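You operate a simulated robot arm through the tools that you are given. There is no shell and no other tool. Be economical: measure what you need, move in short steps, check, and stop when the job is done.

The job below is to be done with a simulated two-armed robot. You get a single attempt, and the scene is never put back.

## Task
Fold the brown carton's long flaps shut, feed a strip, lay it across the seam, press it with the roller.
Fine: strip in the middle; one push of the green feed button; put the roller back; leave the other strips and controls. Set down upright: orange hand roller.

Only the result counts: the job must be done as asked and must still hold three seconds after the hand-in. Knocking over, shifting, dropping, spilling or breaking anything else fails it. Flat cloth is picked up by pressing the open fingertips on it (5 to 10 N) and closing them slowly along it; thin cloth reads only 2 to 8 mm in the jaws.

## Robot
Two 7-joint arms with fingered hands on one trunk, on a base that drives. Base frame: it is fixed to the floor where the robot stands at the start and does not move with it; the origin is under the middle of the robot, x ahead of it, y to its left, z up. Readings come in mm, degrees, newtons and seconds.
The left shoulder is at the start at [21, 214, 1331], the right one opposite. With the tool pointing down near the work surface each hand reaches from about 100 to 540 mm from the robot's upright axis, wherever it stands, measured 20 degrees to its own side. Places, roughly: black clamp dial [1100, 400, 900]; brown back flap [700, -100, 1100]; brown front flap [600, 100, 1100]; brown tape strip [1750, 250, 750]; feeder switch [2000, 400, 900]; green feed button [1900, 400, 900]; hold switch [1600, 600, 800]; rail of the tape feeder [1900, 600, 900]; red lock dial [300, 100, 900]; tall blue lever [400, -200, 1000]. Payload 3.3 kg a hand.
Tool frame (each hand has its own): the origin (TCP) lies between the finger pads and is the grasp point; the fingertips stand 26 mm ahead of it; z points along the fingers, y is the line along which they close. Largest opening 132 mm; the body of the gripper starts 73 mm behind the TCP. The gripper is a hand of 2 fingers: y runs from the thumb to the fingers, the wrist lies at [0, 0, -224] in the tool frame.
Orientation is that of the tool frame in the base frame, as [roll, pitch, yaw] about the fixed x, y, z axes, in that order (R = Rz(yaw) Ry(pitch) Rx(roll)). With the fingers straight down and closing along the base's y, the tool's x points along the base's -x, its y along +y and its z along -z.

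## Interface
- The arms move only by the tool drive_tool. It takes "left_increments", "right_increments" or both (then of equal length, played together; a hand with none holds still); each is a list of rows, each a list of 6 numbers: the turn, a rotation vector about the tool's x, y, z in degrees, then the shift along the tool's x, y, z in m. In form: [[ax, ay, az, dx, dy, dz], ...]. A call has 1 to 10 rows; each row is the pose to reach, as a shift and turn from the pose commanded when the call began, along the tool's axes at that moment. A row lasts 0.2 s, in which the tool goes at most 50 mm and 8.6 degrees; a call with a longer step from one row to the next is refused whole. Where a pose cannot be reached the arm comes as near as it can. A force on the tool above 40 N (or 10 N above the force at the start of the call, whichever is more), or a blocked arm, ends the call early, and 0.2 s more pass. In this call time passes only in rows, and 0.2 s behind the last. The reply holds the time, the measured pose of the TCP, the force on the tool along the base axes, the opening and the grip force, in the units named above and with some noise, with the torque about the TCP (base axes, N m) and any sound that the robot's microphone picked up, and new pictures: "show" is both (left out), scene, wrist or none (wrist: the cameras of the hands that moved).
- Cameras (640 x 400 px; columns grow to the right, rows downward): "scene" is now at [101.8, 11.8, 1507.4]; the picture's right is [0.09, -1.00, 0.00], its down [-0.53, -0.05, -0.84] and it looks along [0.84, 0.08, -0.54] (base axes); focal length 214 px, centre (320, 200). "left" rides on the left gripper at [-66, -3, -99] in its tool frame; the picture's right is [0.04, -1.00, 0.00], its down [0.83, 0.03, -0.55] and it looks along [0.55, 0.02, 0.83] (tool axes); focal length 261 px, centre (320, 200). "right" rides on the right gripper at [66, -3, -99] in its tool frame; the picture's right is [0.04, 1.00, 0.00], its down [-0.83, 0.03, -0.55] and it looks along [-0.55, 0.02, 0.83] (tool axes); focal length 261 px, centre (320, 200). There is no depth. A picture from a camera that has moved, and an enlarged one, comes with that camera's place and axes in the base frame and with its lens.
- raise_lower(by): slides the trunk up (or, below 0, down) by that many mm; the arms and the scene camera ride with it, the base frame stays. It gives what a move gives, with no picture.
- drive_base(legs): drives the robot by 1 to 6 legs, each [ahead, left, turn to the left] in mm, mm and degrees, along the robot's own axes; the way and the turn of a leg run together, so that a leg with both is an arc; at most 1500 mm and 180 degrees a leg. The arms and the cameras ride along, it lands a little off, and it stops where it bumps. It gives what a move gives, and a new picture of the scene camera.
- finger_targets(finger1, thumb_bend, hand): sets how far each is bent, from 0 (flat) to 1 (curled in); at 0.3 the hand is open as for a grip, at 0.7 the pads meet at the TCP. One left out holds its place. A second passes; each finger stops where it meets its share of the squeeze, and holds until it gets a number again. It is the only way to open and close the hand. It gives what a move gives, with no picture; readings hold the bend of each and the force on the fingers (four entries, about 0 where the hand has none), thumb and palm.
- aim_head(pan, tilt): turns the head with the scene camera to pan (to the left, within 86 degrees either way) and tilt (down, from -29 to 69), counted from straight ahead of the robot. It gives what a move gives, and a new picture of the scene camera.
- inspect(camera, box): a new picture of the part [left, top, right, bottom] of that camera's present view, enlarged. The clock stands still meanwhile.
- job_done(): hands the job in; it is judged then, once.

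Go step by step. Nothing tells you exact positions but the pictures and the camera data: compare them with the known pose of the tool, close in by small moves and look again before you grip or let go. The budget is 120 turns and 260 pictures, counting those below and the enlarged ones. Unless the task says otherwise, let go and move clear before handing in, and close with one line.

The tools are called after "Call:" as name(argument=value, ...) on one line, values as JSON. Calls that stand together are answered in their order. drive_tool: Moves the arms, as the interface text tells. Its arguments: {"type":"object","properties":{"left_increments":{"type":"array","items":{"type":"array","items":{"type":"number"}}},"right_increments":{"type":"array","items":{"type":"array","items":{"type":"number"}}},"show":{"type":"string","enum":["both","scene","wrist","none"]}},"required":[]} The other tools are called the same way: raise_lower (by) slides the trunk up or down; finger_targets (finger1, thumb_bend, hand) moves the fingers one by one; drive_base (legs) drives the base; aim_head (pan, tilt) turns the head that bears the scene camera; inspect (camera, box) takes an enlarged picture of a part of a camera's view; job_done () hands the job in.

At the start:

```text
time_s: 0.0
left_ee_pos: [365.6, 181.1, 1360.0]
left_orientation: [-180.0, 0.1, -180.0]
left_wrist_force: [-0.1, 0.1, -0.8]
left_wrist_torque: [0.0, 0.0, -0.02]
left_width: 131.7
left_finger_force: 0.1
left_shape: jaw
left_bend: [0.3, 0.3]
left_finger forces: [0.1, 0.0, 0.1, 0.1, 0.0, 0.0]
right_ee_pos: [336.6, -79.4, 1419.4]
right_orientation: [180.0, -0.1, 179.9]
right_wrist_force: [0.5, -0.2, 0.2]
right_wrist_torque: [0.01, 0.01, 0.04]
right_width: 131.9
right_finger_force: 0.0
right_shape: jaw
right_bend: [0.3, 0.3]
right_finger forces: [0.0, 0.0, 0.0, 0.1, 0.1, 0.1]
trunk travel left (down, up): [-612.0, 148.0]
robot x, y, heading: [1.9, -3.6, 0.2]
head pan, tilt: [5.3, 32.4]
```

scene: 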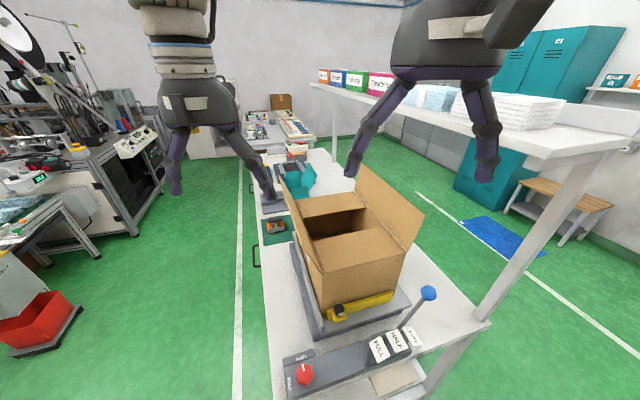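
right: 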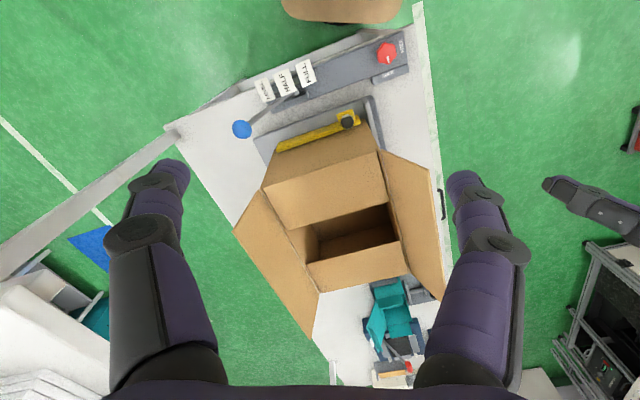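
left: 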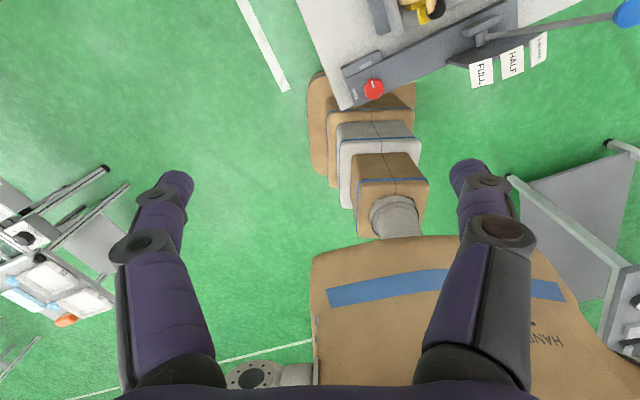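

The carton stands open on the bench ahead, with a teal tape dispenser and orange roller behind it. I'll look closer at the details before moving.

Call:
inspect(camera="scene", box=[220, 80, 440, 220])

Call:
inspect(camera="scene", box=[240, 200, 500, 400])

```text
2.86 times, centred on (330, 150) of scene
camera zoom: at [101.8, 11.8, 1507.4], right [0.09, -1.0, 0.0], down [-0.53, -0.05, -0.84], along [0.84, 0.08, -0.54], focal length 613 px, centre (291, 343)
```

zoom: 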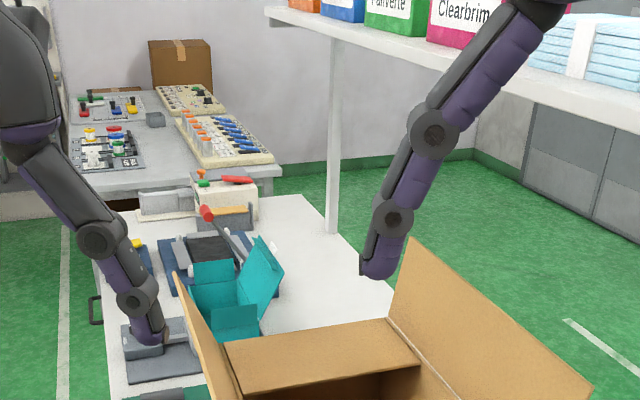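

```text
2.00 times, centred on (370, 300) of scene
camera zoom: at [101.8, 11.8, 1507.4], right [0.09, -1.0, 0.0], down [-0.53, -0.05, -0.84], along [0.84, 0.08, -0.54], focal length 429 px, centre (220, 0)
```

zoom: 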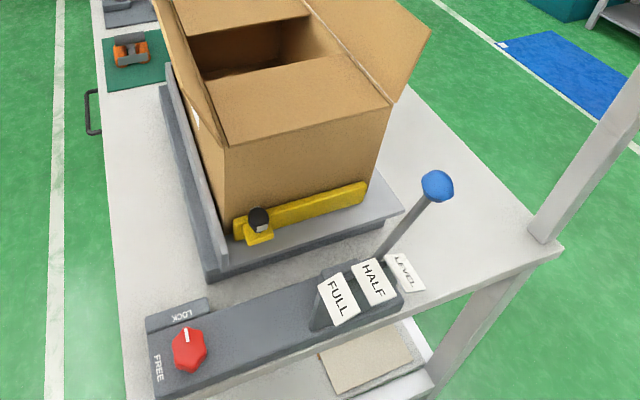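

I'll zoom in on the far end of the bench, and pan left to see what else is there.

Call:
inspect(camera="scene", box=[240, 90, 340, 155])

Call:
inspect(camera="scene", box=[240, 140, 340, 240])

Call:
inspect(camera="scene", box=[0, 60, 180, 240])

```text
6.15 times, centred on (290, 122) of scene
camera zoom: at [101.8, 11.8, 1507.4], right [0.09, -1.0, 0.0], down [-0.53, -0.05, -0.84], along [0.84, 0.08, -0.54], focal length 1320 px, centre (505, 677)
```

zoom: 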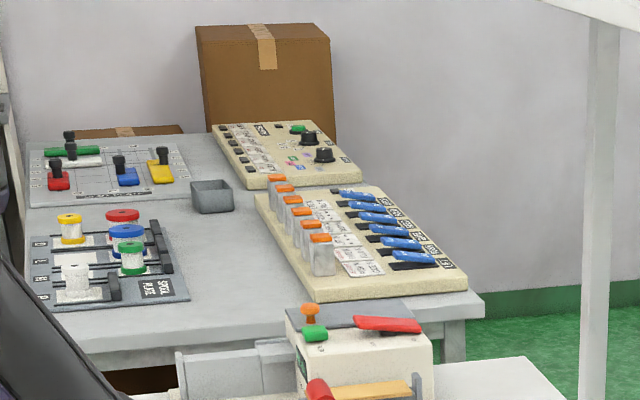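

```text
4.00 times, centred on (290, 190) of scene
camera zoom: at [101.8, 11.8, 1507.4], right [0.09, -1.0, 0.0], down [-0.53, -0.05, -0.84], along [0.84, 0.08, -0.54], focal length 858 px, centre (440, 240)
```

zoom: 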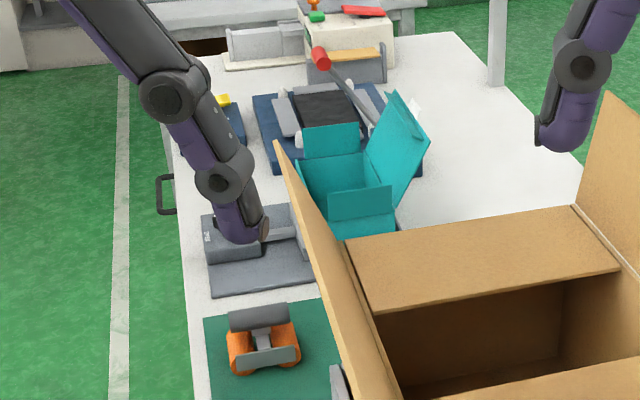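

```text
2.22 times, centred on (90, 150) of scene
camera zoom: at [101.8, 11.8, 1507.4], right [0.09, -1.0, 0.0], down [-0.53, -0.05, -0.84], along [0.84, 0.08, -0.54], focal length 477 px, centre (831, 311)
```

zoom: 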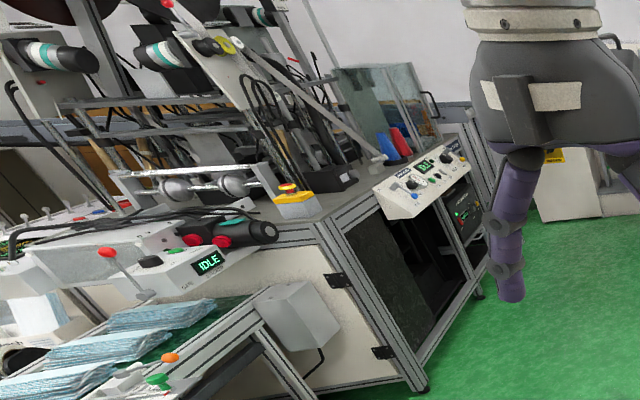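

Bench is rotated about 21.5° left, carton long axis lies along it, so the near end looks good for reaching both flaps. I'll turn to line up with it and look again.

Call:
drive_base(legs=[[0, 0, 21.3], [0, -150, 0]])

Call:
aim_head(pan=0, tilt=45)

```text
time_s: 2.5
left_ee_pos: [327.9, 163.2, 1361.7]
left_orientation: [179.9, 0.0, -158.4]
left_wrist_force: [0.2, -0.6, -0.7]
left_wrist_torque: [0.03, 0.03, -0.02]
left_width: 131.8
left_finger_force: 0.0
left_shape: jaw
left_bend: [0.3, 0.3]
left_finger forces: [0.0, 0.1, 0.1, 0.0, 0.1, 0.0]
right_ee_pos: [397.5, -92.2, 1419.9]
right_orientation: [179.9, 0.0, -158.3]
right_wrist_force: [-0.1, -1.1, 0.1]
right_wrist_torque: [0.03, -0.02, 0.02]
right_width: 131.8
right_finger_force: 0.1
right_shape: jaw
right_bend: [0.3, 0.3]
right_finger forces: [0.0, 0.0, 0.0, 0.0, 0.0, 0.0]
trunk travel left (down, up): [-612.0, 148.0]
robot x, y, heading: [56.6, -137.8, 21.8]
head pan, tilt: [5.3, 32.4]
camera scene: at [147.4, -92.3, 1507.4], right [0.45, -0.89, 0.0], down [-0.48, -0.24, -0.84], along [0.75, 0.38, -0.54], focal length 214 px, centre (320, 200)
```

scene: 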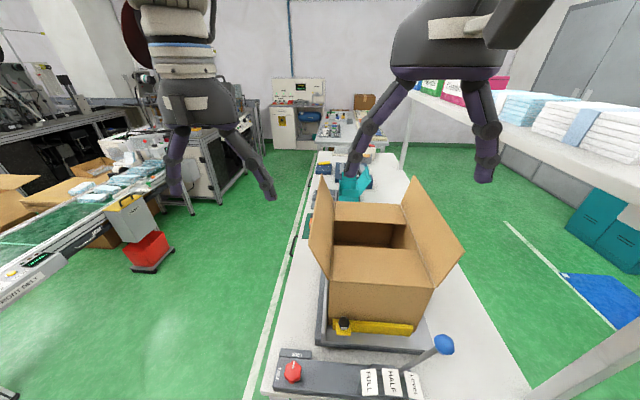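

```text
time_s: 3.3
left_ee_pos: [327.5, 165.6, 1360.0]
left_orientation: [180.0, 0.0, -158.3]
left_wrist_force: [-0.6, 1.7, -0.1]
left_wrist_torque: [-0.02, -0.02, -0.01]
left_width: 131.9
left_finger_force: 0.1
left_shape: jaw
left_bend: [0.3, 0.3]
left_finger forces: [0.0, 0.0, 0.0, 0.0, 0.1, 0.1]
right_ee_pos: [397.6, -89.2, 1418.9]
right_orientation: [-180.0, 0.0, -158.4]
right_wrist_force: [-0.4, -0.4, 0.1]
right_wrist_torque: [-0.01, 0.0, -0.03]
right_width: 131.9
right_finger_force: 0.0
right_shape: jaw
right_bend: [0.3, 0.3]
right_finger forces: [0.0, 0.0, 0.0, 0.0, 0.0, 0.0]
trunk travel left (down, up): [-612.0, 148.0]
robot x, y, heading: [56.4, -138.7, 21.5]
head pan, tilt: [0.0, 45.0]
camera scene: at [142.7, -101.3, 1488.7], right [0.37, -0.93, 0.0], down [-0.66, -0.26, -0.71], along [0.66, 0.26, -0.71], focal length 214 px, centre (320, 200)
```

scene: 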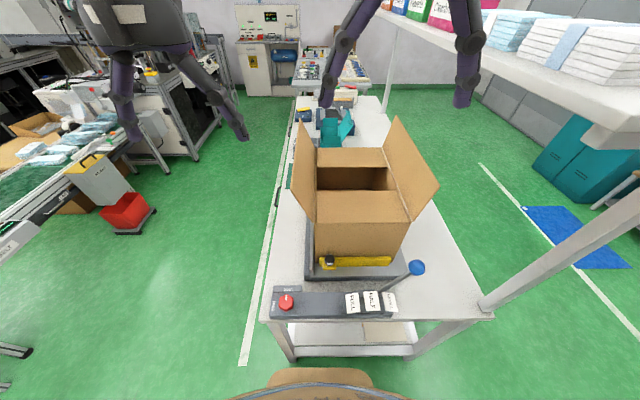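

Call:
inspect(camera="scene", box=[250, 100, 460, 240])

Call:
inspect(camera="scene", box=[250, 220, 510, 390])

```text
2.86 times, centred on (355, 170) of scene
camera zoom: at [142.7, -101.3, 1488.7], right [0.37, -0.93, 0.0], down [-0.66, -0.26, -0.71], along [0.66, 0.26, -0.71], focal length 613 px, centre (220, 286)
```

zoom: 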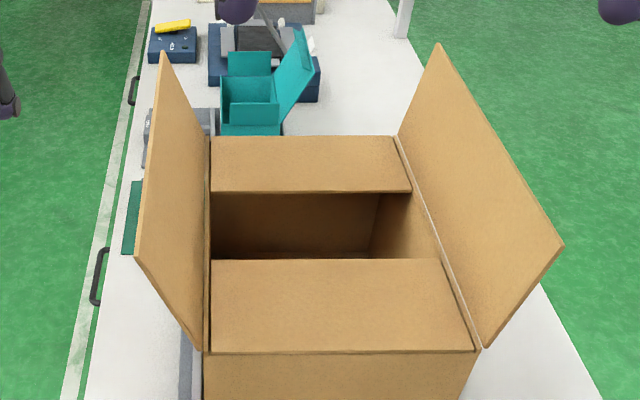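

```text
2.35 times, centred on (380, 305) of scene
camera zoom: at [142.7, -101.3, 1488.7], right [0.37, -0.93, 0.0], down [-0.66, -0.26, -0.71], along [0.66, 0.26, -0.71], focal length 505 px, centre (179, -47)
```

zoom: 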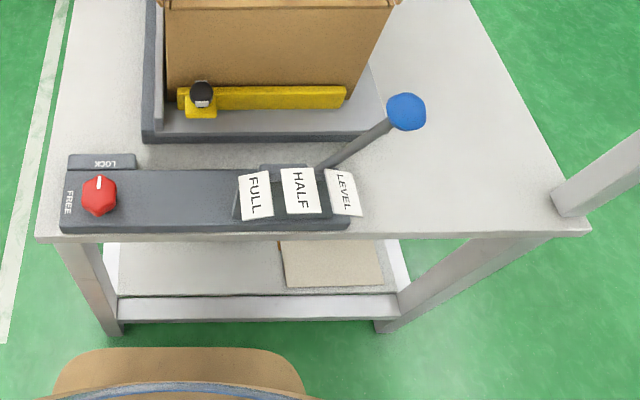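

Local map: carton top at z≈1122, flaps stand up almost vertical (~104 mm long) on left and right. I'll close both hands and bring the left one outside the front flap.

Call:
finger_targets(hand="left", finger1=0.7, thumb_bend=0.7)

Call:
finger_targets(hand="right", finger1=0.7, thumb_bend=0.7)

Call:
drive_tool(left_increments=[[0, 0, 0, -0.035, -0.025, 0], [0, 0, 0, -0.07, -0.05, 0], [0, 0, 0, -0.106, -0.075, 0], [0, 0, 0, -0.106, -0.075, 0.049], [0, 0, 0, -0.106, -0.075, 0.098], [0, 0, 0, -0.106, -0.075, 0.145]])

```text
time_s: 4.3
left_ee_pos: [328.4, 163.9, 1360.9]
left_orientation: [-180.0, -0.1, -158.2]
left_wrist_force: [0.2, 0.8, 0.1]
left_wrist_torque: [0.0, 0.0, -0.02]
left_width: 2.3
left_finger_force: 0.1
left_shape: fingers
left_bend: [0.7, 0.7]
left_finger forces: [0.0, 0.0, 0.0, 0.0, 0.1, 0.1]
right_ee_pos: [397.6, -89.9, 1418.7]
right_orientation: [180.0, 0.0, -158.4]
right_wrist_force: [1.0, 0.4, -0.5]
right_wrist_torque: [-0.01, -0.02, 0.0]
right_width: 131.8
right_finger_force: 0.1
right_shape: jaw
right_bend: [0.3, 0.3]
right_finger forces: [0.0, 0.0, 0.0, 0.0, 0.1, 0.0]
trunk travel left (down, up): [-612.0, 148.0]
robot x, y, heading: [55.5, -136.7, 21.5]
head pan, tilt: [0.0, 45.0]
```

```text
time_s: 5.3
left_ee_pos: [328.2, 163.7, 1360.3]
left_orientation: [-180.0, 0.0, -158.4]
left_wrist_force: [0.2, 0.4, 0.5]
left_wrist_torque: [0.0, 0.01, -0.01]
left_width: 2.0
left_finger_force: 0.0
left_shape: fingers
left_bend: [0.7, 0.7]
left_finger forces: [0.0, 0.1, 0.0, 0.1, 0.0, 0.0]
right_ee_pos: [396.5, -90.0, 1417.8]
right_orientation: [180.0, 0.0, -158.4]
right_wrist_force: [0.5, -0.3, 1.1]
right_wrist_torque: [-0.01, -0.02, 0.05]
right_width: 2.0
right_finger_force: 0.1
right_shape: fingers
right_bend: [0.7, 0.7]
right_finger forces: [0.0, 0.0, 0.0, 0.1, 0.0, 0.1]
trunk travel left (down, up): [-612.0, 148.0]
robot x, y, heading: [56.4, -140.2, 21.7]
head pan, tilt: [0.0, 45.0]
```

```text
time_s: 6.7
left_ee_pos: [454.2, 134.3, 1215.2]
left_orientation: [180.0, 0.0, -158.3]
left_wrist_force: [0.4, -0.8, -0.1]
left_wrist_torque: [0.0, 0.01, -0.03]
left_width: 1.5
left_finger_force: 0.1
left_shape: fingers
left_bend: [0.7, 0.7]
left_finger forces: [0.1, 0.0, 0.0, 0.1, 0.1, 0.1]
left hand out of reach, approached as far as the arm can: row 1, 2, 3, 4, 5
right_ee_pos: [396.7, -89.8, 1418.6]
right_orientation: [-180.0, 0.0, -158.3]
right_wrist_force: [0.5, 0.2, -0.2]
right_wrist_torque: [-0.01, 0.0, -0.01]
right_width: 2.1
right_finger_force: 0.0
right_shape: fingers
right_bend: [0.7, 0.7]
right_finger forces: [0.0, 0.0, 0.1, 0.0, 0.1, 0.0]
trunk travel left (down, up): [-612.0, 148.0]
robot x, y, heading: [55.9, -136.0, 21.7]
head pan, tilt: [0.0, 45.0]
camera scene: at [142.8, -101.5, 1488.6], right [0.37, -0.93, 0.0], down [-0.66, -0.26, -0.71], along [0.66, 0.26, -0.71], focal length 214 px, centre (320, 200)
camera left: at [516.0, 157.0, 1313.4], right [0.33, -0.94, 0.0], down [-0.79, -0.28, 0.55], along [-0.52, -0.18, -0.83], focal length 261 px, centre (320, 200)
```

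scene: 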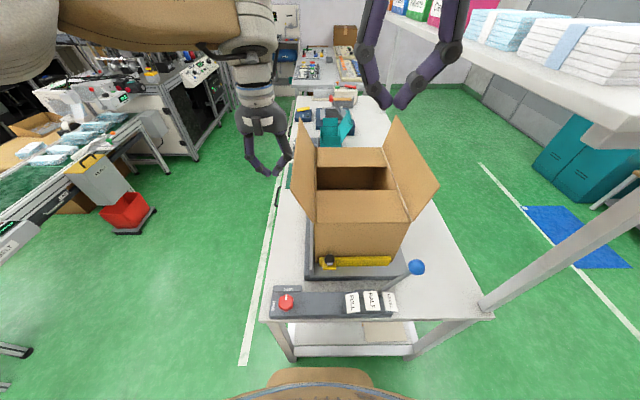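
left: 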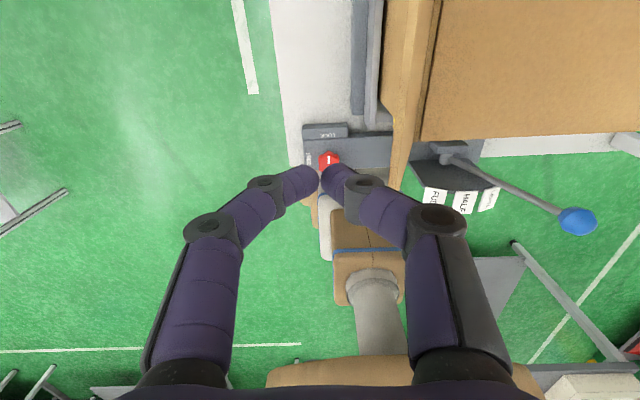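

Left hand sits just outside the front flap. Now I push it over in an arc and check.

Call:
drive_tool(left_increments=[[0, 0, 0, 0, -0.03, 0], [0, 0, 0, 0, -0.06, 0], [0, 0, 0, 0, -0.09, 0], [0, 0, 0, 0, -0.115, 0], [0, 0, 0, 0, -0.135, 0.005], [0, 0, 0, 0, -0.15, 0.02], [0, 0, 0, 0, -0.16, 0.04], [0, 0, 0, 0, -0.165, 0.058]])

```text
time_s: 7.9
left_ee_pos: [476.1, 78.1, 1223.2]
left_orientation: [-175.0, -0.8, -152.3]
left_wrist_force: [0.3, 0.2, 0.5]
left_wrist_torque: [0.0, 0.02, 0.02]
left_width: 1.8
left_finger_force: 0.1
left_shape: fingers
left_bend: [0.7, 0.7]
left_finger forces: [0.1, 0.0, 0.0, 0.0, 0.0, 0.1]
left hand out of reach, approached as far as the arm can: row 2, 3, 4, 5, 6
right_ee_pos: [396.7, -90.7, 1419.9]
right_orientation: [-180.0, 0.1, -158.3]
right_wrist_force: [0.9, -0.6, 0.5]
right_wrist_torque: [-0.01, 0.02, -0.03]
right_width: 1.9
right_finger_force: 0.1
right_shape: fingers
right_bend: [0.7, 0.7]
right_finger forces: [0.0, 0.0, 0.0, 0.0, 0.1, 0.0]
trunk travel left (down, up): [-612.0, 148.0]
robot x, y, heading: [54.5, -139.8, 21.5]
head pan, tilt: [0.0, 45.0]
stopped in row 6 (left hand): the arm was blocked; the commanded pose is now the measured one
camera scene: at [142.4, -102.3, 1488.6], right [0.37, -0.93, 0.0], down [-0.66, -0.26, -0.71], along [0.66, 0.26, -0.71], focal length 214 px, centre (320, 200)
camera left: at [532.5, 115.7, 1321.6], right [0.43, -0.9, 0.09], down [-0.77, -0.31, 0.56], along [-0.48, -0.31, -0.82], focal length 261 px, centre (320, 200)
```

scene: 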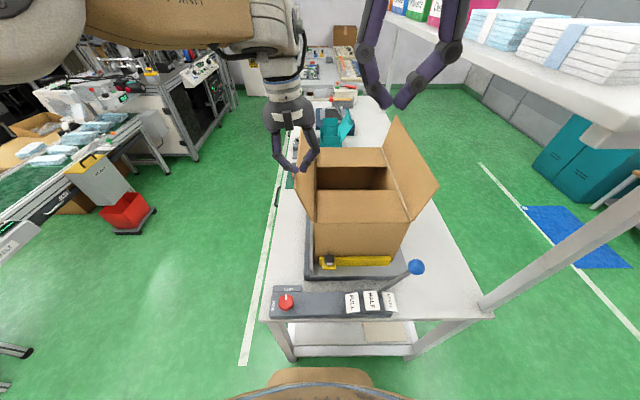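
left: 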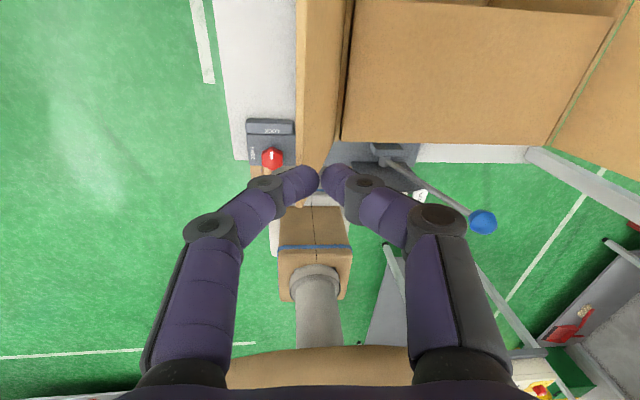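

The left arm ran out of reach pointing straight down; tilting the tool forward pulls the wrist closer. I'll re-orient in place.

Call:
drive_tool(left_increments=[[-1, -8, 1.2, 0, 0.005, 0], [-2, -16, 2.4, 0, 0.01, 0], [-3, -24, 3.6, 0, 0.01, 0], [-4, -32, 4.8, 0, 0.01, 0], [-5, -40, 6, 0, 0.01, 0]], show="none")

```text
time_s: 9.1
left_ee_pos: [471.5, 84.8, 1221.9]
left_orientation: [177.7, 39.3, -157.7]
left_wrist_force: [0.5, -0.1, -0.1]
left_wrist_torque: [-0.06, 0.02, 0.02]
left_width: 1.5
left_finger_force: 0.1
left_shape: fingers
left_bend: [0.7, 0.7]
left_finger forces: [0.0, 0.0, 0.0, 0.0, 0.0, 0.0]
right_ee_pos: [397.7, -90.6, 1419.1]
right_orientation: [179.9, -0.1, -158.4]
right_wrist_force: [-0.6, -0.5, -0.7]
right_wrist_torque: [0.0, 0.04, 0.01]
right_width: 1.9
right_finger_force: 0.0
right_shape: fingers
right_bend: [0.7, 0.7]
right_finger forces: [0.1, 0.0, 0.0, 0.1, 0.0, 0.1]
trunk travel left (down, up): [-612.0, 148.0]
robot x, y, heading: [54.4, -138.9, 21.8]
head pan, tilt: [0.0, 45.0]
```

Call:
drive_tool(left_increments=[[0, 0, 0, 0, -0.02, 0], [0, 0, 0, 0, -0.04, 0], [0, 0, 0, 0, -0.06, 0], [0, 0, 0, 0, -0.08, 0], [0, 0, 0, 0.003, -0.095, 0.004], [0, 0, 0, 0.013, -0.105, 0.015], [0, 0, 0, 0.026, -0.11, 0.031], [0, 0, 0, 0.038, -0.115, 0.046], [0, 0, 0, 0.045, -0.115, 0.054]])

```text
time_s: 10.3
left_ee_pos: [528.3, 60.6, 1249.8]
left_orientation: [-174.7, 39.5, -146.0]
left_wrist_force: [1.6, -0.4, 0.5]
left_wrist_torque: [-0.01, 0.02, 0.02]
left_width: 1.8
left_finger_force: 0.0
left_shape: fingers
left_bend: [0.7, 0.7]
left_finger forces: [0.1, 0.0, 0.1, 0.1, 0.0, 0.0]
left hand out of reach, approached as far as the arm can: row 6
right_ee_pos: [399.2, -88.0, 1417.8]
right_orientation: [180.0, 0.1, -158.3]
right_wrist_force: [0.5, -0.9, -0.5]
right_wrist_torque: [-0.04, 0.03, 0.02]
right_width: 1.2
right_finger_force: 0.0
right_shape: fingers
right_bend: [0.7, 0.7]
right_finger forces: [0.0, 0.0, 0.0, 0.0, 0.1, 0.1]
trunk travel left (down, up): [-612.0, 148.0]
robot x, y, heading: [49.1, -134.8, 21.1]
head pan, tilt: [0.0, 45.0]
stopped in row 6 (left hand): the arm was blocked; the commanded pose is now the measured one
camera scene: at [145.1, -100.3, 1488.4], right [0.37, -0.93, 0.0], down [-0.66, -0.26, -0.71], along [0.66, 0.26, -0.71], focal length 214 px, centre (320, 200)
camera left: at [514.3, 59.9, 1367.2], right [0.48, -0.88, 0.05], down [-0.87, -0.48, -0.11], along [0.11, 0.01, -0.99], focal length 261 px, centre (320, 200)
```

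scene: 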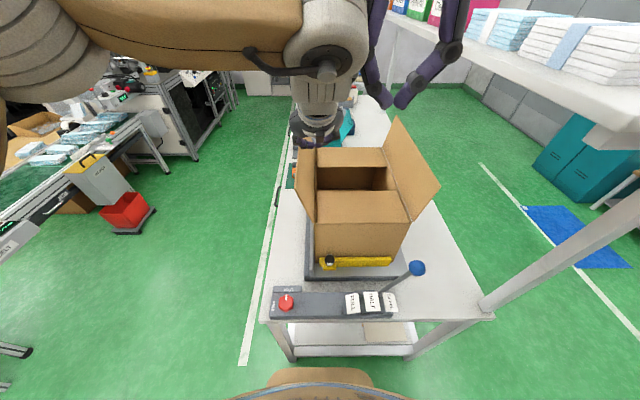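
left: 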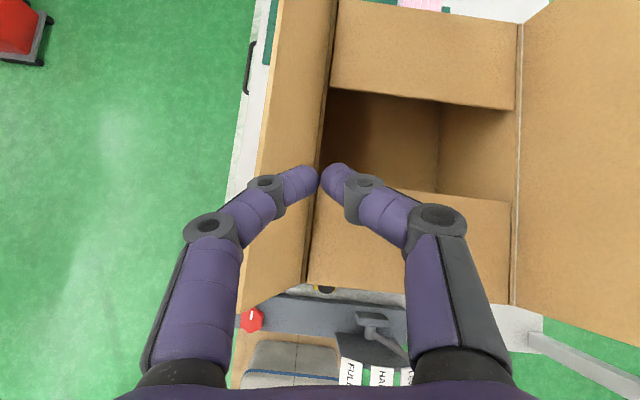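

The left arm reaches badly across the middle; the flap slid under the finger. I'll retract the left hand, then fold the back flap with the right hand from here, and do the front flap from the aisle side.

Call:
drive_tool(left_increments=[[0, 0, 0, 0.026, 0, -0.03], [0, 0, 0, 0.052, 0, -0.06], [0, 0, 0, 0.078, 0, -0.09], [0, 0, 0, 0.105, 0, -0.108], [0, 8, -2, 0.105, 0.04, -0.108], [0, 16, -4, 0.105, 0.08, -0.108], [0, 24, -6, 0.105, 0.12, -0.108], [-2, 32, -8, 0.105, 0.16, -0.108], [-4, 39, -10, 0.105, 0.2, -0.108]], show="scene")

```text
time_s: 12.3
left_ee_pos: [294.9, 156.3, 1251.0]
left_orientation: [-176.2, -0.4, -138.9]
left_wrist_force: [-0.2, 0.8, 0.6]
left_wrist_torque: [-0.02, -0.02, 0.03]
left_width: 1.7
left_finger_force: 0.1
left_shape: fingers
left_bend: [0.7, 0.7]
left_finger forces: [0.0, 0.0, 0.1, 0.1, 0.0, 0.1]
right_ee_pos: [397.0, -87.8, 1419.1]
right_orientation: [-179.9, 0.1, -158.5]
right_wrist_force: [-0.5, 0.0, -0.3]
right_wrist_torque: [-0.04, -0.03, 0.02]
right_width: 1.7
right_finger_force: 0.0
right_shape: fingers
right_bend: [0.7, 0.7]
right_finger forces: [0.1, 0.1, 0.1, 0.0, 0.1, 0.0]
trunk travel left (down, up): [-612.0, 148.0]
robot x, y, heading: [56.4, -140.1, 21.5]
head pan, tilt: [0.0, 45.0]
camera scene: at [142.4, -100.7, 1488.6], right [0.37, -0.93, 0.0], down [-0.66, -0.26, -0.71], along [0.66, 0.26, -0.71], focal length 214 px, centre (320, 200)
```

scene: 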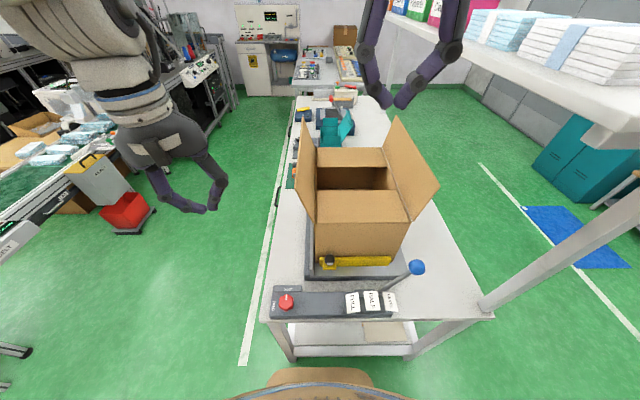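

Front flap is unharmed. Now the right hand: lean it outward, hook over behind the back flap.

Call:
drive_tool(right_increments=[[8, 0, 0, -0.02, 0, 0.04], [16, 0, 0, -0.04, -0.01, 0.08], [24, 0, 0, -0.06, -0.03, 0.11], [32, 0, 0, -0.08, -0.06, 0.12], [36, 0, 0, -0.1, -0.1, 0.125], [36, 0, 0, -0.115, -0.14, 0.129], [36, 0, 0, -0.115, -0.172, 0.129]])

```text
time_s: 13.9
left_ee_pos: [296.3, 154.2, 1253.1]
left_orientation: [-176.4, -0.3, -138.9]
left_wrist_force: [0.2, -0.8, -0.7]
left_wrist_torque: [0.07, 0.04, 0.01]
left_width: 1.6
left_finger_force: 0.1
left_shape: fingers
left_bend: [0.7, 0.7]
left_finger forces: [0.0, 0.0, 0.0, 0.0, 0.0, 0.1]
right_ee_pos: [529.5, -244.3, 1270.5]
right_orientation: [-144.1, 0.3, -158.1]
right_wrist_force: [0.5, -0.6, -0.3]
right_wrist_torque: [0.04, 0.03, -0.06]
right_width: 1.6
right_finger_force: 0.1
right_shape: fingers
right_bend: [0.7, 0.7]
right_finger forces: [0.0, 0.1, 0.1, 0.0, 0.0, 0.0]
right hand out of reach, approached as far as the arm can: row 1, 2, 3, 4, 5, 6, 7
trunk travel left (down, up): [-612.0, 148.0]
robot x, y, heading: [54.8, -138.2, 21.6]
head pan, tilt: [0.0, 45.0]
camera scene: at [144.5, -103.7, 1488.6], right [0.37, -0.93, 0.0], down [-0.66, -0.26, -0.71], along [0.66, 0.26, -0.71], focal length 214 px, centre (320, 200)
camera right: at [447.0, -216.6, 1352.5], right [-0.34, 0.73, -0.59], down [0.64, 0.64, 0.43], along [0.69, -0.23, -0.68], focal length 261 px, centre (320, 200)
```

scene: 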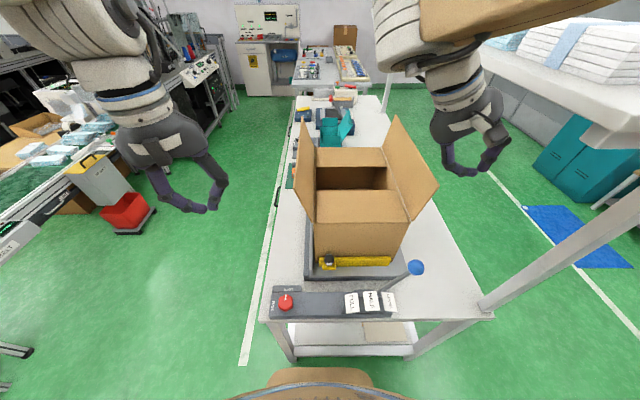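
right: 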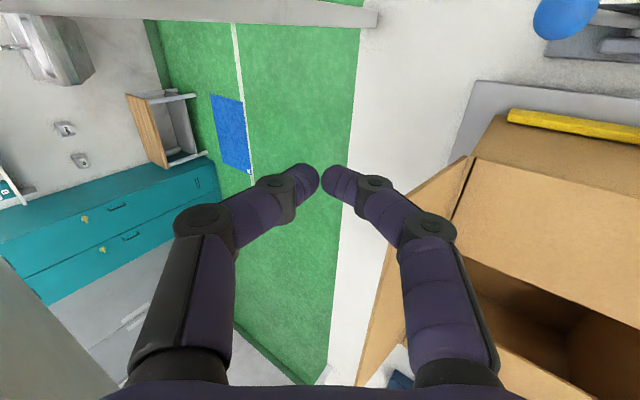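

Call:
drive_tool(right_increments=[[0, 0, 0, 0, 0.02, 0.019], [0, 0, 0, 0, 0.038, 0.038], [0, 0, 0, -0.035, 0.038, 0.038], [0, 0, 0, -0.07, 0.038, 0.038]])

```text
time_s: 14.9
left_ee_pos: [296.1, 154.0, 1252.1]
left_orientation: [-176.3, -0.2, -139.0]
left_wrist_force: [0.5, -0.2, 0.2]
left_wrist_torque: [0.01, 0.0, -0.01]
left_width: 1.6
left_finger_force: 0.1
left_shape: fingers
left_bend: [0.7, 0.7]
left_finger forces: [0.1, 0.0, 0.0, 0.0, 0.0, 0.1]
right_ee_pos: [555.8, -229.2, 1211.4]
right_orientation: [-144.3, 0.3, -158.2]
right_wrist_force: [-0.1, -0.2, 0.3]
right_wrist_torque: [0.0, -0.04, -0.01]
right_width: 1.5
right_finger_force: 0.0
right_shape: fingers
right_bend: [0.7, 0.7]
right_finger forces: [0.0, 0.0, 0.1, 0.1, 0.1, 0.0]
right hand out of reach, approached as far as the arm can: row 3, 4
trunk travel left (down, up): [-612.0, 148.0]
robot x, y, heading: [55.3, -140.7, 21.8]
head pan, tilt: [0.0, 45.0]
camera scene: at [142.9, -103.1, 1488.6], right [0.37, -0.93, 0.0], down [-0.66, -0.26, -0.71], along [0.66, 0.26, -0.71], focal length 214 px, centre (320, 200)
camera right: at [474.9, -200.8, 1292.0], right [-0.34, 0.74, -0.58], down [0.64, 0.63, 0.43], along [0.69, -0.23, -0.69], focal length 261 px, centre (320, 200)
```

scene: 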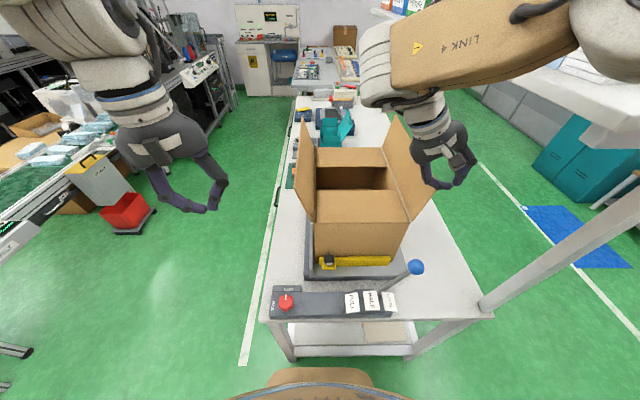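
right: 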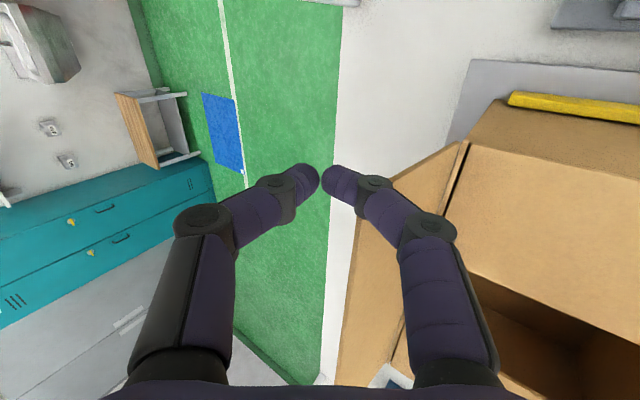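

Call:
drive_tool(right_increments=[[0, 0, 0, 0, 0.024, -0.018], [0, 0, 0, 0, 0.049, -0.035], [0, 0, 0, 0, 0.073, -0.053], [0, 0, 0, 0, 0.095, -0.057], [0, 0, 0, 0, 0.116, -0.054], [0, 0, 0, 0, 0.137, -0.051], [0, 0, 0, 0, 0.154, -0.044], [0, 0, 0, 0, 0.162, -0.041]])

```text
time_s: 16.1
left_ee_pos: [296.8, 155.0, 1251.7]
left_orientation: [-176.3, -0.2, -139.0]
left_wrist_force: [0.1, 0.8, 0.8]
left_wrist_torque: [0.01, 0.01, 0.01]
left_width: 1.3
left_finger_force: 0.1
left_shape: fingers
left_bend: [0.7, 0.7]
left_finger forces: [0.0, 0.1, 0.0, 0.0, 0.1, 0.1]
right_ee_pos: [539.1, -197.3, 1196.7]
right_orientation: [-149.0, 0.2, -164.1]
right_wrist_force: [1.1, 0.2, 0.1]
right_wrist_torque: [0.03, 0.0, 0.01]
right_width: 1.8
right_finger_force: 0.0
right_shape: fingers
right_bend: [0.7, 0.7]
right_finger forces: [0.0, 0.0, 0.0, 0.0, 0.1, 0.0]
right hand out of reach, approached as far as the arm can: row 1, 2, 3, 4, 5
trunk travel left (down, up): [-612.0, 148.0]
robot x, y, heading: [54.8, -138.1, 21.8]
head pan, tilt: [0.0, 45.0]
stopped in row 5 (right hand): the arm was blocked; the commanded pose is now the measured one
camera scene: at [143.7, -101.6, 1488.5], right [0.37, -0.93, 0.0], down [-0.66, -0.26, -0.71], along [0.66, 0.26, -0.71], focal length 214 px, centre (320, 200)
camera right: at [462.2, -168.4, 1282.7], right [-0.27, 0.81, -0.51], down [0.71, 0.53, 0.46], along [0.65, -0.24, -0.72], focal length 261 px, centre (320, 200)
```

scene: 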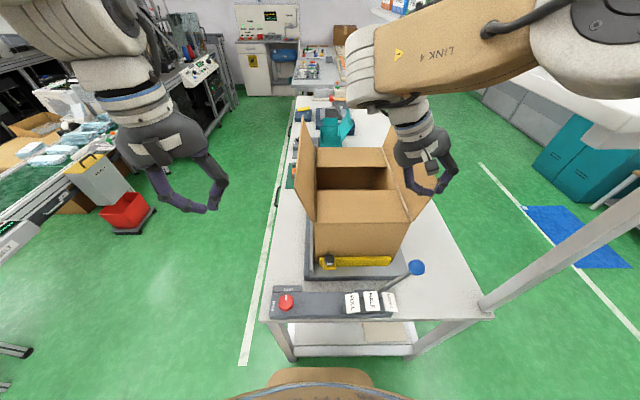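
right: 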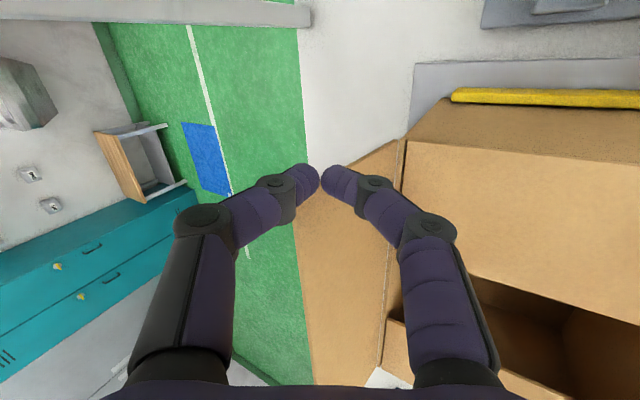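

Arms are too limited at this trunk height. I'll retract the right hand, raise the trunk so the shoulders stand higher above the carton, and try again.

Call:
drive_tool(right_increments=[[0, 0, 0, 0.02, -0.0155, -0.026], [0, 0, 0, 0.04, -0.031, -0.052], [0, 0, 0, 0.07, -0.02, -0.093], [-8, 0, 0, 0.09, 0.003, -0.131], [-16, 0, 2, 0.095, 0.033, -0.16], [-24, 0, 4, 0.095, 0.04, -0.16], [-31, 0, 5, 0.095, 0.04, -0.16]], show="none")

Call:
raise_lower(by=148)

Call:
aim_head(pan=0, tilt=50)

```text
refused: row 3 steps farther than a row can; nothing moved
```

```text
time_s: 17.9
left_ee_pos: [295.4, 155.6, 1400.6]
left_orientation: [-176.4, -0.2, -139.0]
left_wrist_force: [-0.6, 0.2, 0.2]
left_wrist_torque: [-0.01, 0.05, -0.02]
left_width: 1.8
left_finger_force: 0.0
left_shape: fingers
left_bend: [0.7, 0.7]
left_finger forces: [0.0, 0.1, 0.1, 0.1, 0.0, 0.1]
right_ee_pos: [537.2, -197.1, 1345.0]
right_orientation: [-149.1, 0.1, -164.0]
right_wrist_force: [0.6, 0.4, 0.0]
right_wrist_torque: [0.01, -0.01, 0.03]
right_width: 1.9
right_finger_force: 0.0
right_shape: fingers
right_bend: [0.7, 0.7]
right_finger forces: [0.1, 0.1, 0.0, 0.0, 0.0, 0.1]
trunk travel left (down, up): [-760.0, 0.0]
robot x, y, heading: [56.1, -136.5, 21.7]
head pan, tilt: [0.0, 45.0]
```

```text
time_s: 18.5
left_ee_pos: [295.3, 155.4, 1399.4]
left_orientation: [-176.3, -0.2, -139.1]
left_wrist_force: [0.1, 0.7, 0.4]
left_wrist_torque: [0.0, 0.02, -0.03]
left_width: 1.3
left_finger_force: 0.0
left_shape: fingers
left_bend: [0.7, 0.7]
left_finger forces: [0.0, 0.0, 0.1, 0.0, 0.1, 0.0]
right_ee_pos: [538.2, -197.9, 1344.1]
right_orientation: [-149.0, 0.2, -164.1]
right_wrist_force: [-0.2, -0.8, -0.2]
right_wrist_torque: [-0.03, 0.0, -0.01]
right_width: 1.9
right_finger_force: 0.0
right_shape: fingers
right_bend: [0.7, 0.7]
right_finger forces: [0.0, 0.0, 0.1, 0.0, 0.1, 0.0]
trunk travel left (down, up): [-760.0, 0.0]
robot x, y, heading: [55.0, -141.2, 21.6]
head pan, tilt: [0.0, 50.0]
camera scene: at [137.7, -103.8, 1629.8], right [0.37, -0.93, 0.0], down [-0.71, -0.28, -0.64], along [0.6, 0.24, -0.77], focal length 214 px, centre (320, 200)
```

scene: 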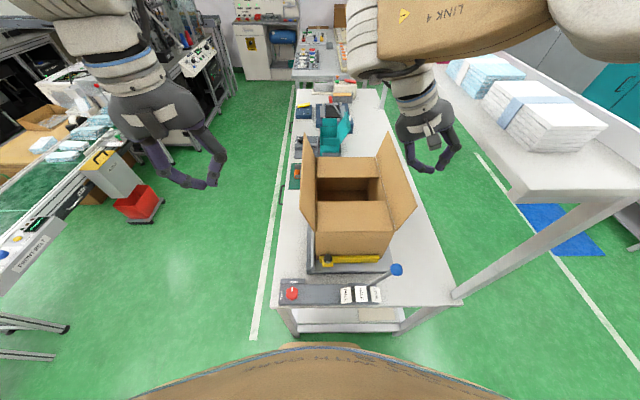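

Call:
drive_tool(right_increments=[[0, 0, -2, -0.01, 0.005, 0.038], [0, 0, -4, -0.025, 0.019, 0.07], [0, 0, -5, -0.035, 0.034, 0.096], [0, 0, -5, -0.045, 0.05, 0.122]])

```text
time_s: 19.5
left_ee_pos: [296.6, 156.0, 1399.4]
left_orientation: [-176.3, -0.2, -139.0]
left_wrist_force: [0.2, -0.4, -0.1]
left_wrist_torque: [0.0, 0.01, 0.04]
left_width: 1.5
left_finger_force: 0.0
left_shape: fingers
left_bend: [0.7, 0.7]
left_finger forces: [0.0, 0.0, 0.0, 0.0, 0.0, 0.0]
right_ee_pos: [586.4, -204.3, 1216.7]
right_orientation: [-149.1, -2.0, -159.6]
right_wrist_force: [0.0, -0.7, -0.7]
right_wrist_torque: [0.0, -0.01, 0.0]
right_width: 1.6
right_finger_force: 0.0
right_shape: fingers
right_bend: [0.7, 0.7]
right_finger forces: [0.1, 0.0, 0.0, 0.0, 0.0, 0.0]
trunk travel left (down, up): [-760.0, 0.0]
robot x, y, heading: [55.8, -138.2, 21.7]
head pan, tilt: [0.0, 50.0]
camera scene: at [138.8, -103.8, 1629.7], right [0.37, -0.93, 0.0], down [-0.71, -0.28, -0.64], along [0.6, 0.24, -0.77], focal length 214 px, centre (320, 200)
camera right: at [511.5, -179.8, 1303.3], right [-0.36, 0.78, -0.51], down [0.69, 0.59, 0.43], along [0.63, -0.2, -0.75], focal length 261 px, centre (320, 200)
```

scene: 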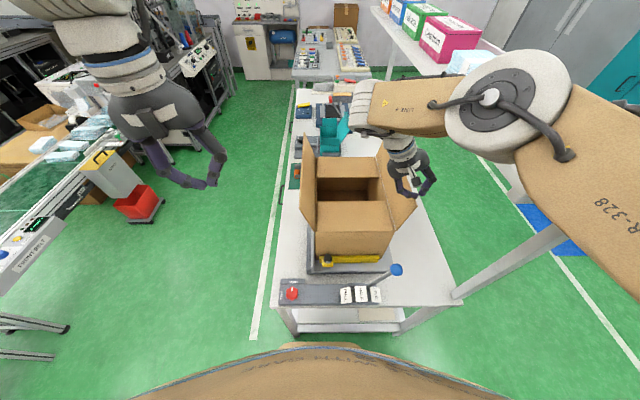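
right: 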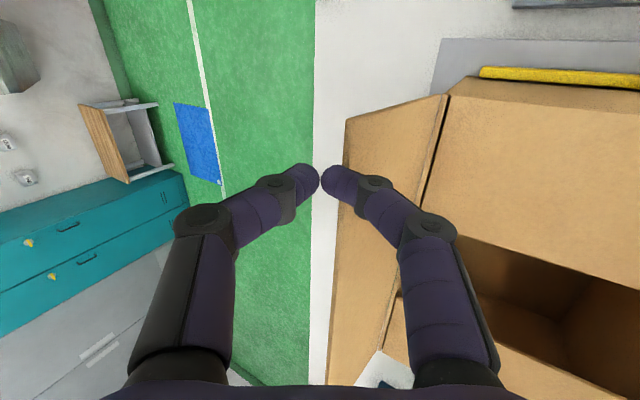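

Now the reach is fine and the fingers are just outside the back flap. I pull it inward and down.

Call:
drive_tool(right_increments=[[0, 0, 0, 0, 0.0215, -0.013], [0, 0, 0, 0, 0.043, -0.026], [0, 0, 0, 0, 0.0645, -0.0385], [0, 0, 0, 0, 0.086, -0.042], [0, 0, 0, 0, 0.105, -0.0395], [0, 0, 0, 0, 0.123, -0.033], [0, 0, 0, 0, 0.138, -0.024], [0, 0, 0, 0, 0.145, -0.017]])

```text
time_s: 21.3
left_ee_pos: [294.4, 154.3, 1399.4]
left_orientation: [-176.3, -0.2, -139.0]
left_wrist_force: [0.0, 0.5, -0.1]
left_wrist_torque: [-0.02, 0.0, 0.02]
left_width: 1.8
left_finger_force: 0.2
left_shape: fingers
left_bend: [0.7, 0.7]
left_finger forces: [0.1, 0.0, 0.1, 0.0, 0.1, 0.1]
right_ee_pos: [536.9, -166.7, 1175.8]
right_orientation: [-149.8, -1.9, -162.5]
right_wrist_force: [-0.2, -0.1, -0.4]
right_wrist_torque: [0.0, 0.0, -0.02]
right_width: 1.5
right_finger_force: 0.1
right_shape: fingers
right_bend: [0.7, 0.7]
right_finger forces: [0.0, 0.0, 0.1, 0.1, 0.0, 0.1]
right hand out of reach, approached as far as the arm can: row 1, 2, 3, 4, 5, 6, 7, 8
trunk travel left (down, up): [-760.0, 0.0]
robot x, y, heading: [56.8, -138.2, 21.7]
head pan, tilt: [0.0, 50.0]
camera scene: at [137.6, -103.5, 1629.8], right [0.37, -0.93, 0.0], down [-0.71, -0.28, -0.64], along [0.6, 0.24, -0.77], focal length 214 px, centre (320, 200)
camera right: at [463.2, -138.6, 1264.3], right [-0.32, 0.81, -0.5], down [0.72, 0.55, 0.43], along [0.62, -0.22, -0.75], focal length 261 px, centre (320, 200)
```

scene: 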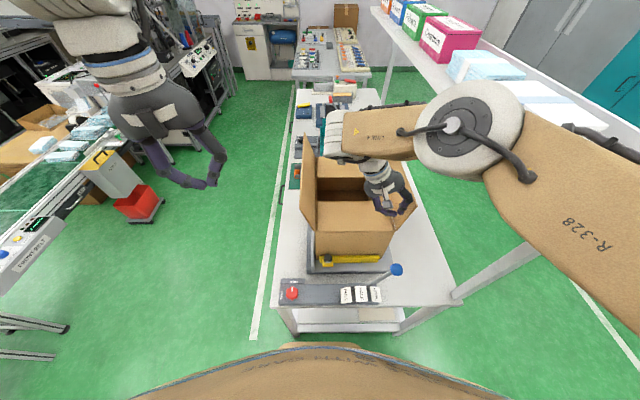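
right: 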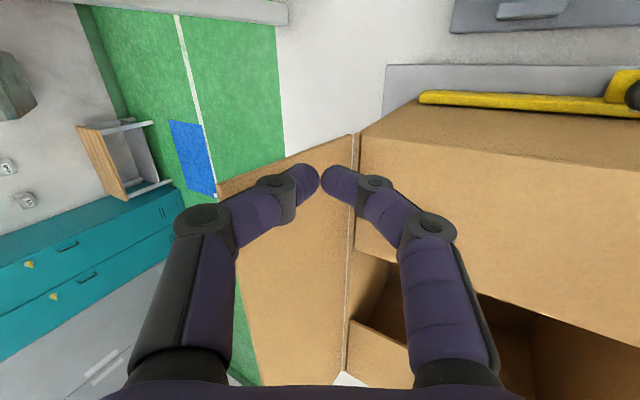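

The fingers slid over onto the inner side because the leaning pose ran out of range. I'll lift, go nearly upright, and come down again outside the flap.

Call:
drive_tool(right_increments=[[0, 0, 0, 0, -0.02, -0.035], [-7, 0, -1, 0, -0.04, -0.069], [-14, 0, -2, 0, -0.055, -0.095], [-20, 0, -4, 0, -0.077, -0.083], [-20, 0, -4, -0.02, -0.105, -0.066], [-20, 0, -4, -0.033, -0.085, -0.032], [-20, 0, -4, -0.033, -0.0675, -0.001]])

```text
time_s: 22.9
left_ee_pos: [293.9, 153.2, 1400.1]
left_orientation: [-176.3, -0.1, -139.0]
left_wrist_force: [0.1, 0.2, 0.1]
left_wrist_torque: [0.0, 0.04, 0.02]
left_width: 1.3
left_finger_force: 0.0
left_shape: fingers
left_bend: [0.7, 0.7]
left_finger forces: [0.0, 0.0, 0.0, 0.0, 0.0, 0.1]
right_ee_pos: [577.6, -195.6, 1209.4]
right_orientation: [-169.2, -3.2, -156.0]
right_wrist_force: [5.7, -2.6, 21.3]
right_wrist_torque: [-0.44, -0.42, 0.05]
right_width: 7.0
right_finger_force: 11.1
right_shape: fingers
right_bend: [0.7, 0.7]
right_finger forces: [0.0, 0.0, 0.0, 0.0, 22.0, 0.0]
trunk travel left (down, up): [-760.0, 0.0]
robot x, y, heading: [56.3, -140.1, 21.8]
head pan, tilt: [0.0, 50.0]
camera scene: at [135.4, -105.8, 1630.3], right [0.37, -0.93, 0.0], down [-0.71, -0.28, -0.64], along [0.6, 0.24, -0.77], focal length 214 px, centre (320, 200)
camera right: at [515.8, -203.9, 1310.0], right [-0.44, 0.88, -0.18], down [0.73, 0.47, 0.49], along [0.52, 0.08, -0.85], focal length 261 px, centre (320, 200)
```

scene: 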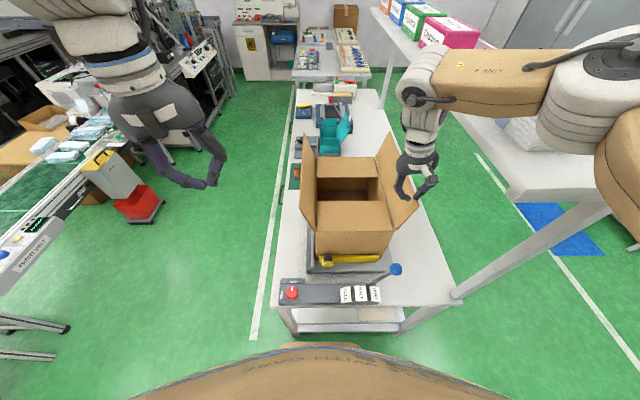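
right: 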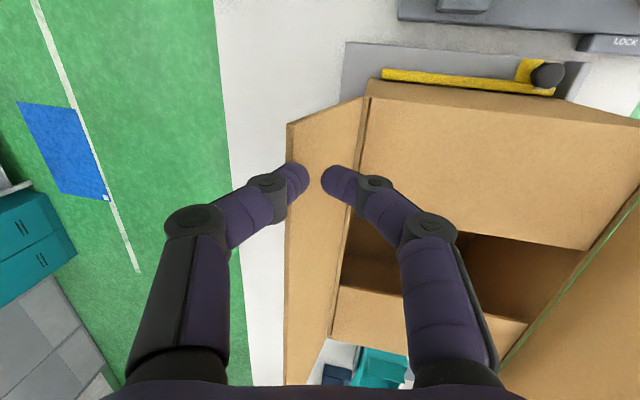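

Call:
drive_tool(right_increments=[[0, 0, 0, 0, -0.006, -0.029], [0, 0, 0, 0, -0.045, -0.022], [0, 0, 0, 0, -0.039, 0.0076], [0, 0, 0, 0, -0.037, 0.017]])

```text
time_s: 23.9
left_ee_pos: [294.4, 154.8, 1400.2]
left_orientation: [-176.2, -0.1, -139.0]
left_wrist_force: [-0.1, 0.2, 0.1]
left_wrist_torque: [-0.05, 0.02, -0.04]
left_width: 1.5
left_finger_force: 0.0
left_shape: fingers
left_bend: [0.7, 0.7]
left_finger forces: [0.0, 0.0, 0.0, 0.0, 0.0, 0.2]
right_ee_pos: [591.2, -229.8, 1198.0]
right_orientation: [-169.2, -3.4, -156.1]
right_wrist_force: [4.6, -3.2, 19.1]
right_wrist_torque: [0.15, 0.0, 0.01]
right_width: 0.0
right_finger_force: 11.0
right_shape: fingers
right_bend: [0.72, 0.69]
right_finger forces: [22.7, 0.0, 0.0, 0.0, 0.0, 0.0]
trunk travel left (down, up): [-760.0, 0.0]
robot x, y, heading: [57.7, -142.5, 21.5]
head pan, tilt: [0.0, 50.0]
camera scene: at [135.5, -104.9, 1630.2], right [0.37, -0.93, 0.0], down [-0.71, -0.28, -0.64], along [0.6, 0.24, -0.77], focal length 214 px, centre (320, 200)
camera right: at [531.0, -239.4, 1299.6], right [-0.45, 0.88, -0.18], down [0.73, 0.47, 0.49], along [0.51, 0.08, -0.85], focal length 261 px, centre (320, 200)
```

scene: 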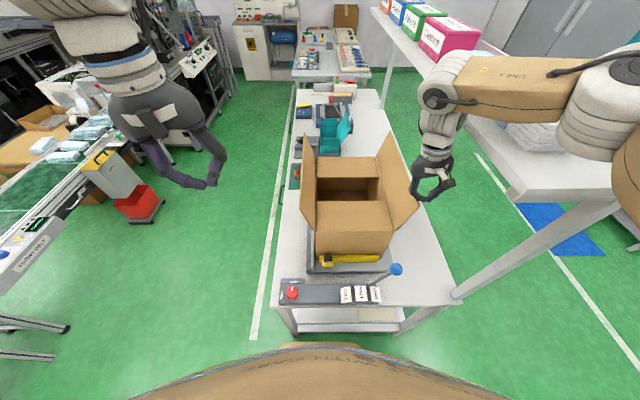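
right: 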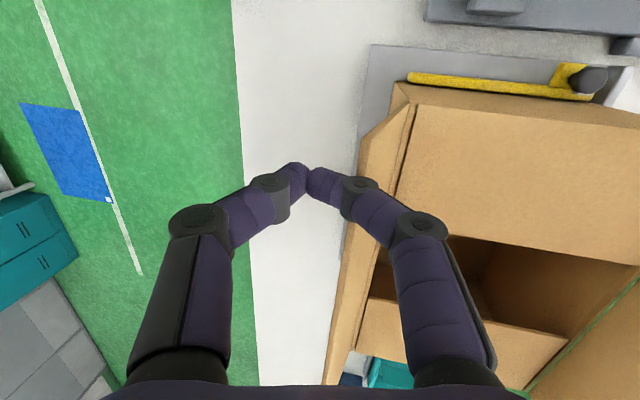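

Call:
drive_tool(right_increments=[[0, 0, 0, 0, -0.006, -0.02], [0, 0, 0, 0, 0.025, -0.027], [0, 0, 0, 0, 0.055, -0.033], [0, 0, 0, 0, 0.084, -0.037], [0, 0, 0, 0, 0.111, -0.032]])

```text
time_s: 25.1
left_ee_pos: [294.4, 155.9, 1399.2]
left_orientation: [-176.3, -0.2, -139.1]
left_wrist_force: [0.3, 0.2, -0.6]
left_wrist_torque: [-0.04, -0.04, 0.03]
left_width: 1.7
left_finger_force: 0.0
left_shape: fingers
left_bend: [0.7, 0.7]
left_finger forces: [0.0, 0.1, 0.0, 0.1, 0.0, 0.0]
right_ee_pos: [545.5, -121.9, 1206.2]
right_orientation: [-169.3, -3.6, -155.9]
right_wrist_force: [-0.6, 1.4, 1.6]
right_wrist_torque: [-0.03, -0.01, -0.02]
right_width: 1.5
right_finger_force: 0.1
right_shape: fingers
right_bend: [0.7, 0.7]
right_finger forces: [0.1, 0.0, 0.0, 0.1, 0.0, 0.0]
trunk travel left (down, up): [-760.0, 0.0]
robot x, y, heading: [53.7, -138.4, 21.6]
head pan, tilt: [0.0, 50.0]
camera scene: at [137.5, -102.7, 1629.8], right [0.37, -0.93, 0.0], down [-0.71, -0.28, -0.64], along [0.6, 0.24, -0.77], focal length 214 px, centre (320, 200)
camera right: at [485.7, -131.8, 1308.2], right [-0.45, 0.88, -0.18], down [0.74, 0.48, 0.48], along [0.51, 0.08, -0.86], focal length 261 px, centre (320, 200)
```

scene: 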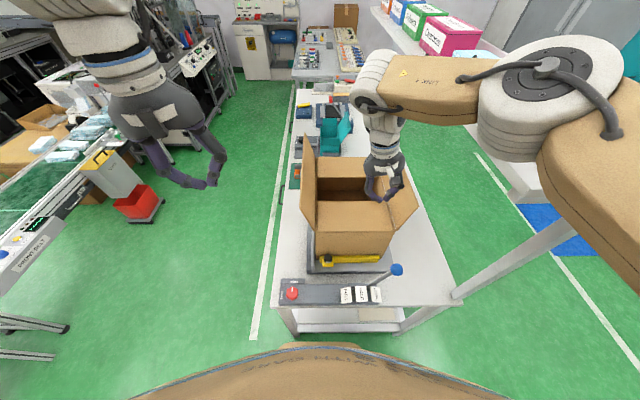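
right: 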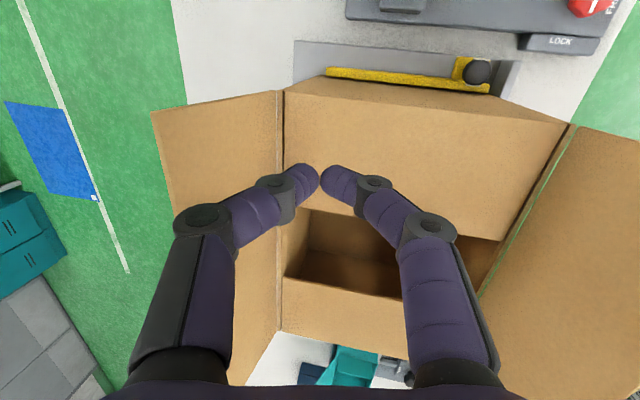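

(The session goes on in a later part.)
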